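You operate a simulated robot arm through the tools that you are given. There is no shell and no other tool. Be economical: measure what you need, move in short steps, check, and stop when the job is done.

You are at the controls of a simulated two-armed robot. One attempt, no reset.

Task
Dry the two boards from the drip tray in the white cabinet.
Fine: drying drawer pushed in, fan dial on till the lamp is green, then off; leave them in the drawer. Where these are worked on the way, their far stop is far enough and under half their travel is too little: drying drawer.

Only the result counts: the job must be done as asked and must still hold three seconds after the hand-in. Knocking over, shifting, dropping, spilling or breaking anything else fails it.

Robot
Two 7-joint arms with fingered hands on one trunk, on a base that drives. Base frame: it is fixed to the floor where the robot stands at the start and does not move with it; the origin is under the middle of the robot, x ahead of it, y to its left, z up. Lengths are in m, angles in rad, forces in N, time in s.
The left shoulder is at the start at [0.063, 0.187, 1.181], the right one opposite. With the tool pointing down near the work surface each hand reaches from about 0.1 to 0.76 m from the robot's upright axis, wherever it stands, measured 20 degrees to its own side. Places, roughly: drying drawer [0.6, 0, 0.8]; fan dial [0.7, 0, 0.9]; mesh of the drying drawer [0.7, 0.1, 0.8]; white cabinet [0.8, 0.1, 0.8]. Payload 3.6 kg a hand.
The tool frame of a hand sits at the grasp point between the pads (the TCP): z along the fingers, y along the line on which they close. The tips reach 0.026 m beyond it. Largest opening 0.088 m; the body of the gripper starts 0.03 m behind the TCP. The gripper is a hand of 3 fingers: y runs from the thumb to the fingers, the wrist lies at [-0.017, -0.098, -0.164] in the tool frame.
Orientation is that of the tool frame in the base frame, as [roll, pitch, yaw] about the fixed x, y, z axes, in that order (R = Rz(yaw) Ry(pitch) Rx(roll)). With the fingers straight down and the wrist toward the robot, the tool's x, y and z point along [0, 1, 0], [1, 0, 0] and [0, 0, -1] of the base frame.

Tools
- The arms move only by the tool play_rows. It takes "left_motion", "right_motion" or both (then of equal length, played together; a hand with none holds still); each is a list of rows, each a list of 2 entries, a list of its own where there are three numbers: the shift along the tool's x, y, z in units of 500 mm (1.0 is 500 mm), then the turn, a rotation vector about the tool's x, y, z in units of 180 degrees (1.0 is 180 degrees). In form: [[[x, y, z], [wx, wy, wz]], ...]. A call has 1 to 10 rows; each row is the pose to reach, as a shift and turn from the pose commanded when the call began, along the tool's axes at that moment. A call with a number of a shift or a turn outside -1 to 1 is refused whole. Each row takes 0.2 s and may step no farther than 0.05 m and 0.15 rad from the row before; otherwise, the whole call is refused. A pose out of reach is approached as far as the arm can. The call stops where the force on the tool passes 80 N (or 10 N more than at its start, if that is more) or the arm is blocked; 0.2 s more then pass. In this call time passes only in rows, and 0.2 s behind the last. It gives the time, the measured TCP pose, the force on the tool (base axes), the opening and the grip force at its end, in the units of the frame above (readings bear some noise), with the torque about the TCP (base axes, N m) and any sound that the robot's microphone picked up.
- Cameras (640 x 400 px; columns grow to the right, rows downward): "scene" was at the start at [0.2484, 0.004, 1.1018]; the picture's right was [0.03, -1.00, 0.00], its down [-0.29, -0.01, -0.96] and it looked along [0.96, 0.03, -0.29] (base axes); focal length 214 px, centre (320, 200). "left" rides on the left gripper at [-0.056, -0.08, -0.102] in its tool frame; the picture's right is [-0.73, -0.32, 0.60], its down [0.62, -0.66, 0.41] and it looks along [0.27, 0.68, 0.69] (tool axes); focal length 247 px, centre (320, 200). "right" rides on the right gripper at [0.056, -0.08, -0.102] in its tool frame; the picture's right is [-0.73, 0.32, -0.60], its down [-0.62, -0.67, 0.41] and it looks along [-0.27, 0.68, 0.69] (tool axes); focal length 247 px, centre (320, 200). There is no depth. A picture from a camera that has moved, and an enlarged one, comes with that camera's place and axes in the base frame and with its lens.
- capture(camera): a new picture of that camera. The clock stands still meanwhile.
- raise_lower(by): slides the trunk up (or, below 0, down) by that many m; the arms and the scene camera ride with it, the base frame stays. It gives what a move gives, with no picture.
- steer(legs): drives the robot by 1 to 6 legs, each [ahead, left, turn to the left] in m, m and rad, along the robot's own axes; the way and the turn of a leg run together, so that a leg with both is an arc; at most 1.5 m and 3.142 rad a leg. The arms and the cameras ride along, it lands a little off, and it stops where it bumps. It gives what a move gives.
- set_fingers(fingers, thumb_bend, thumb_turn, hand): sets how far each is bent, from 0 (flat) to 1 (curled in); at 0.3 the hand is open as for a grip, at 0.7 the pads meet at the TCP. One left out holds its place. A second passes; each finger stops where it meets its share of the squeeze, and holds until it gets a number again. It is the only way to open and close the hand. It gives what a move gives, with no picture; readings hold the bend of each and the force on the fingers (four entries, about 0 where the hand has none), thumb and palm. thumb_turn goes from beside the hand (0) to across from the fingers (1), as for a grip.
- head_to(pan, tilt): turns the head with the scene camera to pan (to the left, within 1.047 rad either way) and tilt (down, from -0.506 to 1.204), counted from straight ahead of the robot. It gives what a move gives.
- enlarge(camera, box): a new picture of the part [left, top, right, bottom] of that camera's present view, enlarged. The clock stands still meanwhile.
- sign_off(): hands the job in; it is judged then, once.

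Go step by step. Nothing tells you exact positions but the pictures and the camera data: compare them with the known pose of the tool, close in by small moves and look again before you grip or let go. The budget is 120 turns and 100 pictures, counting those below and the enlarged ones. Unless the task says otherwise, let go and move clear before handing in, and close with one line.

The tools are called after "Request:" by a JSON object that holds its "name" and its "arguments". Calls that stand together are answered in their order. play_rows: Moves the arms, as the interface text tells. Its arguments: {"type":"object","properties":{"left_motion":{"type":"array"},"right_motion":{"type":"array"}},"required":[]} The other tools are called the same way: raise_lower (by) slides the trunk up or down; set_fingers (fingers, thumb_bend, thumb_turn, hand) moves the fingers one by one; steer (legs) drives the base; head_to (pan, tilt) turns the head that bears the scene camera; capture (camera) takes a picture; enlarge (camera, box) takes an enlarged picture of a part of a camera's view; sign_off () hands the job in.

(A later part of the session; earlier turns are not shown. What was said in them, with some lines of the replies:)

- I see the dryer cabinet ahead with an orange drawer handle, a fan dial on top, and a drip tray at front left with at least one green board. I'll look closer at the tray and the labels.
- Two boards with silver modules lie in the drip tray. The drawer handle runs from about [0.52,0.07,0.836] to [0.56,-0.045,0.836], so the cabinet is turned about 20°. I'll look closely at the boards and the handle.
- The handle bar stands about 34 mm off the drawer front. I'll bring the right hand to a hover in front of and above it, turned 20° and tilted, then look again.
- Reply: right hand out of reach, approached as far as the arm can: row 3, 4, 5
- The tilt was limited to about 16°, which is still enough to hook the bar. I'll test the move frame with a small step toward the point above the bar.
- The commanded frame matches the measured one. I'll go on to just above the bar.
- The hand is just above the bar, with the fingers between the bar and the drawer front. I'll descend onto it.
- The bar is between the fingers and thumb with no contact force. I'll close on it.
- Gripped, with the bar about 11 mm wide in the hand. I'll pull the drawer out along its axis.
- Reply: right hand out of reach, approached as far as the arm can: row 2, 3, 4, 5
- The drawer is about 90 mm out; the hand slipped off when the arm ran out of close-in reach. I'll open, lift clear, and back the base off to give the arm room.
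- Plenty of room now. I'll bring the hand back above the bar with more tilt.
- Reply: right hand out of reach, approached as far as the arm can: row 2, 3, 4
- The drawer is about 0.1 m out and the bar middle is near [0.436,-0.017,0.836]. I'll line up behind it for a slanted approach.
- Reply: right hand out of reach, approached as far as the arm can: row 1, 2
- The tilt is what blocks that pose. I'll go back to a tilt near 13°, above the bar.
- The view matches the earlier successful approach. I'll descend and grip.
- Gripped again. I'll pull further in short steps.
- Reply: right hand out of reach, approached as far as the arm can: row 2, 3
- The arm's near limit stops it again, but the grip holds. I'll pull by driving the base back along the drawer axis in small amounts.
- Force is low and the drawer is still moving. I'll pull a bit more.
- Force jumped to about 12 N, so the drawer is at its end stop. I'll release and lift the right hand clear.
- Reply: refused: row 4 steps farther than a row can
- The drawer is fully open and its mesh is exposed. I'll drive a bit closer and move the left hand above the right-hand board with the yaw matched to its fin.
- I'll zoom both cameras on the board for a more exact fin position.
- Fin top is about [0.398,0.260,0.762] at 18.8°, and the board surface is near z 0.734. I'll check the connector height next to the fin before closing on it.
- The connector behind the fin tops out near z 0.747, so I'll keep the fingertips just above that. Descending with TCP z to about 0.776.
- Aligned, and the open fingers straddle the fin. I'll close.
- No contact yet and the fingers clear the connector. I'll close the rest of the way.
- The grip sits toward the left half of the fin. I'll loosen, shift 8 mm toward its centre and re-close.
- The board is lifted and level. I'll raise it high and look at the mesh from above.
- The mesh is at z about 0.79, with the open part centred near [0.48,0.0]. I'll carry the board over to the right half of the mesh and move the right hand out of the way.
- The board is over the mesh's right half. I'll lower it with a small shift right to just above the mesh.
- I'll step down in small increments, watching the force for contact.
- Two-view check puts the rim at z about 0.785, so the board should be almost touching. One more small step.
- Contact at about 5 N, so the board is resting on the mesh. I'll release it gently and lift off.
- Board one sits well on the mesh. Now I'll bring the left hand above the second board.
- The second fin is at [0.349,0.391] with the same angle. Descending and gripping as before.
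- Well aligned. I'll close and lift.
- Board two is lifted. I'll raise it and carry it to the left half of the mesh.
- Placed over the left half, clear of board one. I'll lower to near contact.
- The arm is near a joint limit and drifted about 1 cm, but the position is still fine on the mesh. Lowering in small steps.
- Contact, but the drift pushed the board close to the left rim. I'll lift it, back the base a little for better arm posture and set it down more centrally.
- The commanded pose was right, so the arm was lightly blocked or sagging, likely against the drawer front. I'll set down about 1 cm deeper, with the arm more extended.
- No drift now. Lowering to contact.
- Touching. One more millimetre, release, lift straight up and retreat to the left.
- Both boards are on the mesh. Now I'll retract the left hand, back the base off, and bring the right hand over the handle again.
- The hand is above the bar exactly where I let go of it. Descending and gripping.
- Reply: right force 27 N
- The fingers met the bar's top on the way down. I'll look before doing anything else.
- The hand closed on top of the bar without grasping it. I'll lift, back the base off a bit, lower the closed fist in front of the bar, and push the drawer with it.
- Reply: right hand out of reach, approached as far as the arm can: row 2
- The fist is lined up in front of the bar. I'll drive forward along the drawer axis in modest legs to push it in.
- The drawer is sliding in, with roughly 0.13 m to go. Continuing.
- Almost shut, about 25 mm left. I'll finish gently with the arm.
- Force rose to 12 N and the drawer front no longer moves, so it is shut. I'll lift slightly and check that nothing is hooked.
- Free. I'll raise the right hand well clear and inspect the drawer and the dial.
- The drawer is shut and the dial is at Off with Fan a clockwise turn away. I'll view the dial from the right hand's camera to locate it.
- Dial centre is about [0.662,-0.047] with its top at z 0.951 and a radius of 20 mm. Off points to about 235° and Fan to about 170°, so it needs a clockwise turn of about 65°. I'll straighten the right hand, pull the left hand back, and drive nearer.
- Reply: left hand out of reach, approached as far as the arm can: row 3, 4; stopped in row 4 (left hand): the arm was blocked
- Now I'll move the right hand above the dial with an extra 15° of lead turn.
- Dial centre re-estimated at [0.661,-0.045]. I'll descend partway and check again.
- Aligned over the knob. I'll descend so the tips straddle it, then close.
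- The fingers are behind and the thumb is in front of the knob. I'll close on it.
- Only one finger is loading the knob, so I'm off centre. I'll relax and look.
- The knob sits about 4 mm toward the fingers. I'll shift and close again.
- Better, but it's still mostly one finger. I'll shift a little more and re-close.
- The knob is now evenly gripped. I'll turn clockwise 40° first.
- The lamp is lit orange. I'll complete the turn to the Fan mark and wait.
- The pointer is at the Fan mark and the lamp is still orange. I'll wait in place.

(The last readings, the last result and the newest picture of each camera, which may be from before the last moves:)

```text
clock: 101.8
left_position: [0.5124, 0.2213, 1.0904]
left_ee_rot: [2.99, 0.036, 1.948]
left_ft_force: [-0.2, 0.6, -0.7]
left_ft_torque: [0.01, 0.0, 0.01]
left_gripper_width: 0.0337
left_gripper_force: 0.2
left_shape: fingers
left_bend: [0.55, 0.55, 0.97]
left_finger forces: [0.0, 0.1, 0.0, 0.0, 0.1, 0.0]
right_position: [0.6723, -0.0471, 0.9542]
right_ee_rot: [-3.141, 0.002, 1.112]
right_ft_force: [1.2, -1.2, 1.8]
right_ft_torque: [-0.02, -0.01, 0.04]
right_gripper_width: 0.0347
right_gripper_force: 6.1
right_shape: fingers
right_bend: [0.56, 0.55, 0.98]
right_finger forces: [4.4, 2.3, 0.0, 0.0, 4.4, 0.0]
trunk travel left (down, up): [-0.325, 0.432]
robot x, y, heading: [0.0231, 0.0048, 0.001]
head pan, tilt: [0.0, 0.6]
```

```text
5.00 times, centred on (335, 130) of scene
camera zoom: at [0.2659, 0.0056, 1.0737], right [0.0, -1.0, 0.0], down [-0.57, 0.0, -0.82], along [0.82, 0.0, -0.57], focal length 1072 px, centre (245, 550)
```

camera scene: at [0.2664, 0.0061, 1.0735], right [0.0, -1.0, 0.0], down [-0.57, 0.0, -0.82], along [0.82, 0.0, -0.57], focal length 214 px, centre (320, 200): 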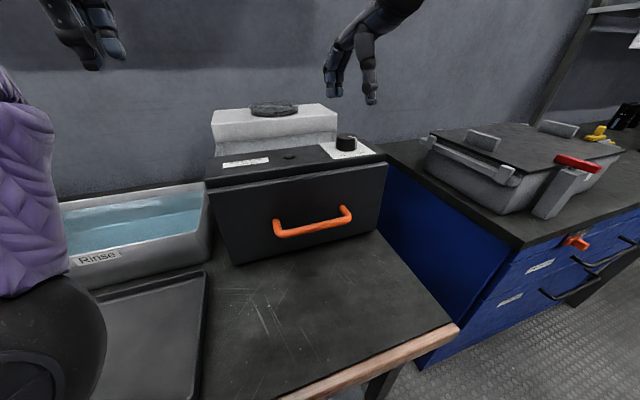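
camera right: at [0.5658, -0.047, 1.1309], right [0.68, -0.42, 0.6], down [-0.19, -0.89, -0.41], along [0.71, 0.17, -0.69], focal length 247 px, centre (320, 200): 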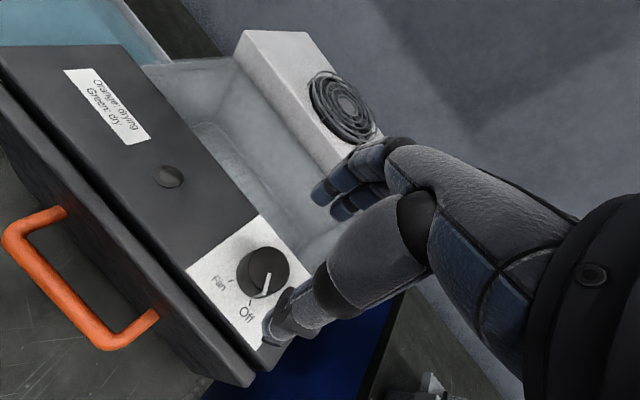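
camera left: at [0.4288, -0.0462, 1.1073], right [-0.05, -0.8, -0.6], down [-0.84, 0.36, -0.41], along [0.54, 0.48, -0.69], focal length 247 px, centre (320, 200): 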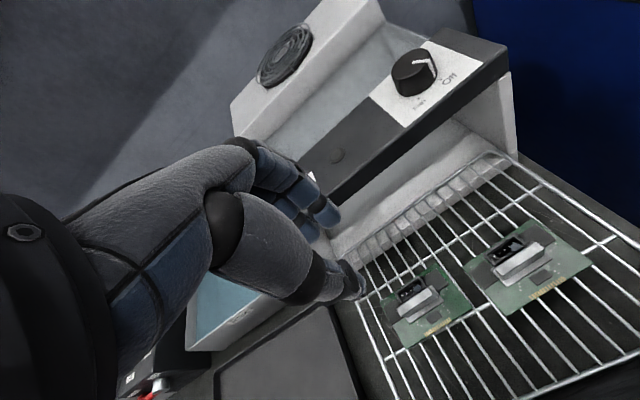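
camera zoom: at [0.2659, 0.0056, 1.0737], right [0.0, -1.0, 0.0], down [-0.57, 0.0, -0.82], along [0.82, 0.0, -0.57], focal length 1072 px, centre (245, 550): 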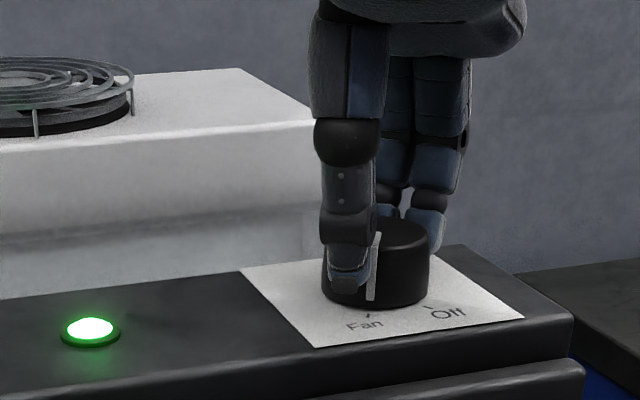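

The lamp is green. I'll turn the dial back to Off.

Request:
{"name": "play_rows", "arguments": {"right_motion": [[[0, 0, 0], [0, 0, -0.043]], [[0, 0, 0], [0, 0, -0.086]], [[0, 0, 0], [0, 0, -0.129]], [[0, 0, 0], [0, 0, -0.172]], [[0, 0, 0], [0, 0, -0.215]], [[0, 0, 0], [0, 0, -0.258]], [[0, 0, 0], [0, 0, -0.301]], [[0, 0, 0], [0, 0, -0.343]]]}}

Request:
{"name": "enlarge", "arguments": {"camera": "scene", "box": [280, 90, 390, 170]}}

```text
clock: 103.6
left_position: [0.5123, 0.2208, 1.0893]
left_ee_rot: [2.989, 0.035, 1.95]
left_ft_force: [0.2, -0.3, -0.3]
left_ft_torque: [0.04, 0.01, -0.02]
left_gripper_width: 0.0338
left_gripper_force: 0.0
left_shape: fingers
left_bend: [0.55, 0.55, 0.97]
left_finger forces: [0.1, 0.1, 0.0, 0.0, 0.0, 0.0]
right_position: [0.6719, -0.0471, 0.9536]
right_ee_rot: [-3.141, 0.0, 2.193]
right_ft_force: [3.8, -2.2, -0.1]
right_ft_torque: [0.0, -0.13, -0.04]
right_gripper_width: 0.0345
right_gripper_force: 5.0
right_shape: fingers
right_bend: [0.56, 0.56, 0.98]
right_finger forces: [4.1, 3.1, 0.0, 0.0, 3.8, 0.0]
trunk travel left (down, up): [-0.325, 0.432]
robot x, y, heading: [0.0189, 0.0048, 0.0]
head pan, tilt: [0.0, 0.6]
```

```text
5.00 times, centred on (335, 130) of scene
camera zoom: at [0.2662, 0.0056, 1.0736], right [0.0, -1.0, 0.0], down [-0.57, 0.0, -0.82], along [0.82, 0.0, -0.57], focal length 1072 px, centre (245, 550)
```

zoom: 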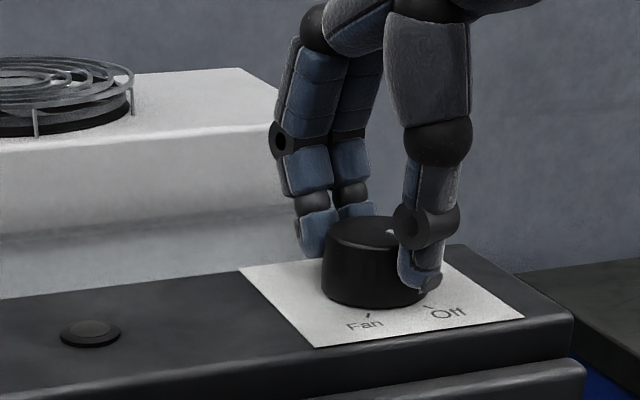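

The lamp is out, so the fan is off. I'll release the knob and lift straight up.

Request:
{"name": "set_fingers", "arguments": {"hand": "right", "fingers": 0.4, "thumb_bend": 0.4}}

Request:
{"name": "play_rows", "arguments": {"right_motion": [[[0, 0, -0.05], [0, 0, 0]], [[0, 0, -0.12], [0, 0, 0]], [[0, 0, -0.2], [0, 0, 0]], [[0, -0.04, -0.26], [0, 0, 0]], [[0, -0.1, -0.3], [0, 0, 0]]]}}

Request:
{"name": "capture", "arguments": {"camera": "scene"}}

Request:
{"name": "enlarge", "arguments": {"camera": "scene", "box": [200, 90, 400, 270]}}

Request:
{"name": "enlarge", "arguments": {"camera": "scene", "box": [310, 110, 390, 170]}}

```text
clock: 104.6
left_position: [0.5115, 0.2205, 1.0898]
left_ee_rot: [2.99, 0.035, 1.948]
left_ft_force: [-0.3, -0.9, 0.6]
left_ft_torque: [0.01, -0.02, 0.01]
left_gripper_width: 0.0338
left_gripper_force: 0.0
left_shape: fingers
left_bend: [0.55, 0.55, 0.97]
left_finger forces: [0.0, 0.0, 0.0, 0.0, 0.1, 0.1]
right_position: [0.6722, -0.0474, 0.9536]
right_ee_rot: [-3.14, 0.001, 2.189]
right_ft_force: [-0.1, -0.5, 1.0]
right_ft_torque: [0.0, 0.04, -0.03]
right_gripper_width: 0.0664
right_gripper_force: 0.1
right_shape: fingers
right_bend: [0.4, 0.4, 0.98]
right_finger forces: [0.0, 0.0, 0.0, 0.1, 0.0, 0.0]
trunk travel left (down, up): [-0.325, 0.432]
robot x, y, heading: [0.0231, 0.0028, 0.0]
head pan, tilt: [0.0, 0.6]
```

```text
clock: 105.8
left_position: [0.5122, 0.221, 1.09]
left_ee_rot: [2.992, 0.035, 1.948]
left_ft_force: [-0.4, 0.4, -0.7]
left_ft_torque: [0.04, -0.02, 0.0]
left_gripper_width: 0.0337
left_gripper_force: 0.1
left_shape: fingers
left_bend: [0.55, 0.55, 0.97]
left_finger forces: [0.0, 0.0, 0.0, 0.0, 0.0, 0.1]
right_position: [0.6325, -0.0783, 1.1063]
right_ee_rot: [-3.139, 0.0, 2.189]
right_ft_force: [-0.4, 0.0, -0.2]
right_ft_torque: [-0.01, 0.01, -0.02]
right_gripper_width: 0.0668
right_gripper_force: 0.1
right_shape: fingers
right_bend: [0.4, 0.4, 0.98]
right_finger forces: [0.0, 0.1, 0.0, 0.1, 0.0, 0.1]
trunk travel left (down, up): [-0.325, 0.432]
robot x, y, heading: [0.0238, 0.004, 0.001]
head pan, tilt: [0.0, 0.6]
```

```text
9 pictures are left
camera scene: at [0.2654, 0.0054, 1.0738], right [0.0, -1.0, 0.0], down [-0.56, 0.0, -0.83], along [0.83, 0.0, -0.56], focal length 214 px, centre (320, 200)
```

scene: 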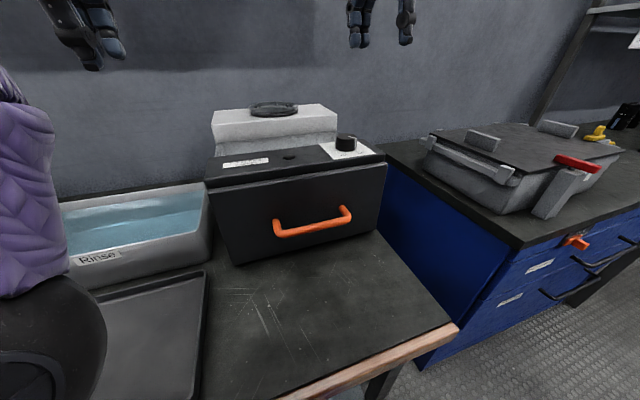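

```text
2.22 times, centred on (300, 180) of scene
camera zoom: at [0.2654, 0.0054, 1.0738], right [0.0, -1.0, 0.0], down [-0.56, 0.0, -0.83], along [0.83, 0.0, -0.56], focal length 477 px, centre (364, 244)
```

zoom: 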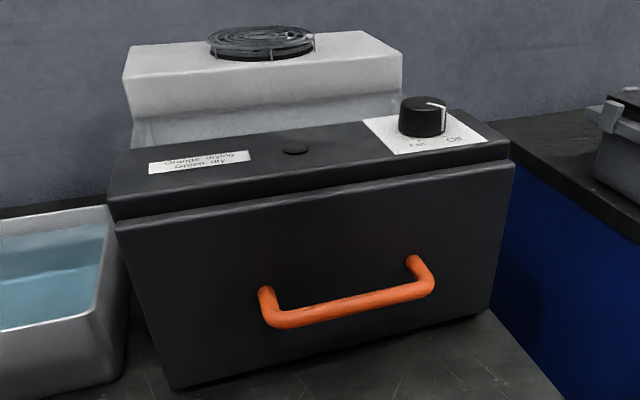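

```text
6.67 times, centred on (350, 140) of scene
camera zoom: at [0.2654, 0.0054, 1.0738], right [0.0, -1.0, 0.0], down [-0.56, 0.0, -0.83], along [0.83, 0.0, -0.56], focal length 1430 px, centre (120, 600)
```

zoom: 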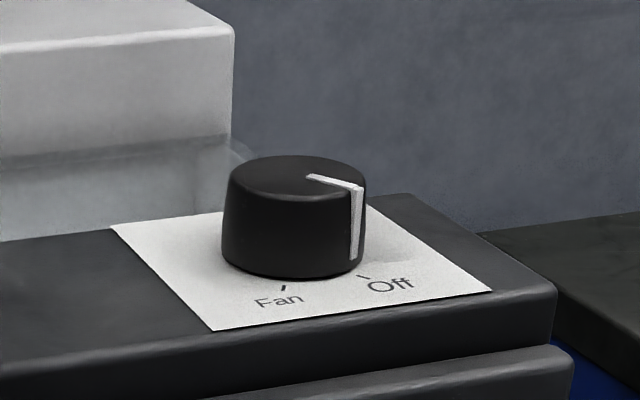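

The dial is at Off, the drawer is shut and both hands are clear. One last look through the cabinet top to confirm the boards are in place.

Request:
{"name": "capture", "arguments": {"camera": "right"}}

```text
6 pictures are left
camera right: at [0.5357, -0.0791, 1.2072], right [0.69, -0.41, 0.6], down [-0.18, -0.89, -0.41], along [0.7, 0.17, -0.69], focal length 247 px, centre (320, 200)
```

right: 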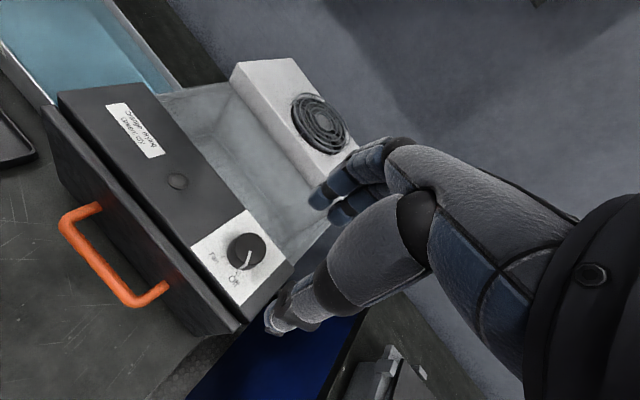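

The drawer gap looks the same as at the start, with the drawer fully shut, the dial at Off and the lamp out. Handing in.

Request:
{"name": "sign_off", "arguments": {}}

```text
The job is handed in.
```

I put both boards on the drying drawer's mesh and pushed the drawer in. The fan ran until the lamp turned green, then I turned it off. I didn't see the boards again after the drawer was shut.
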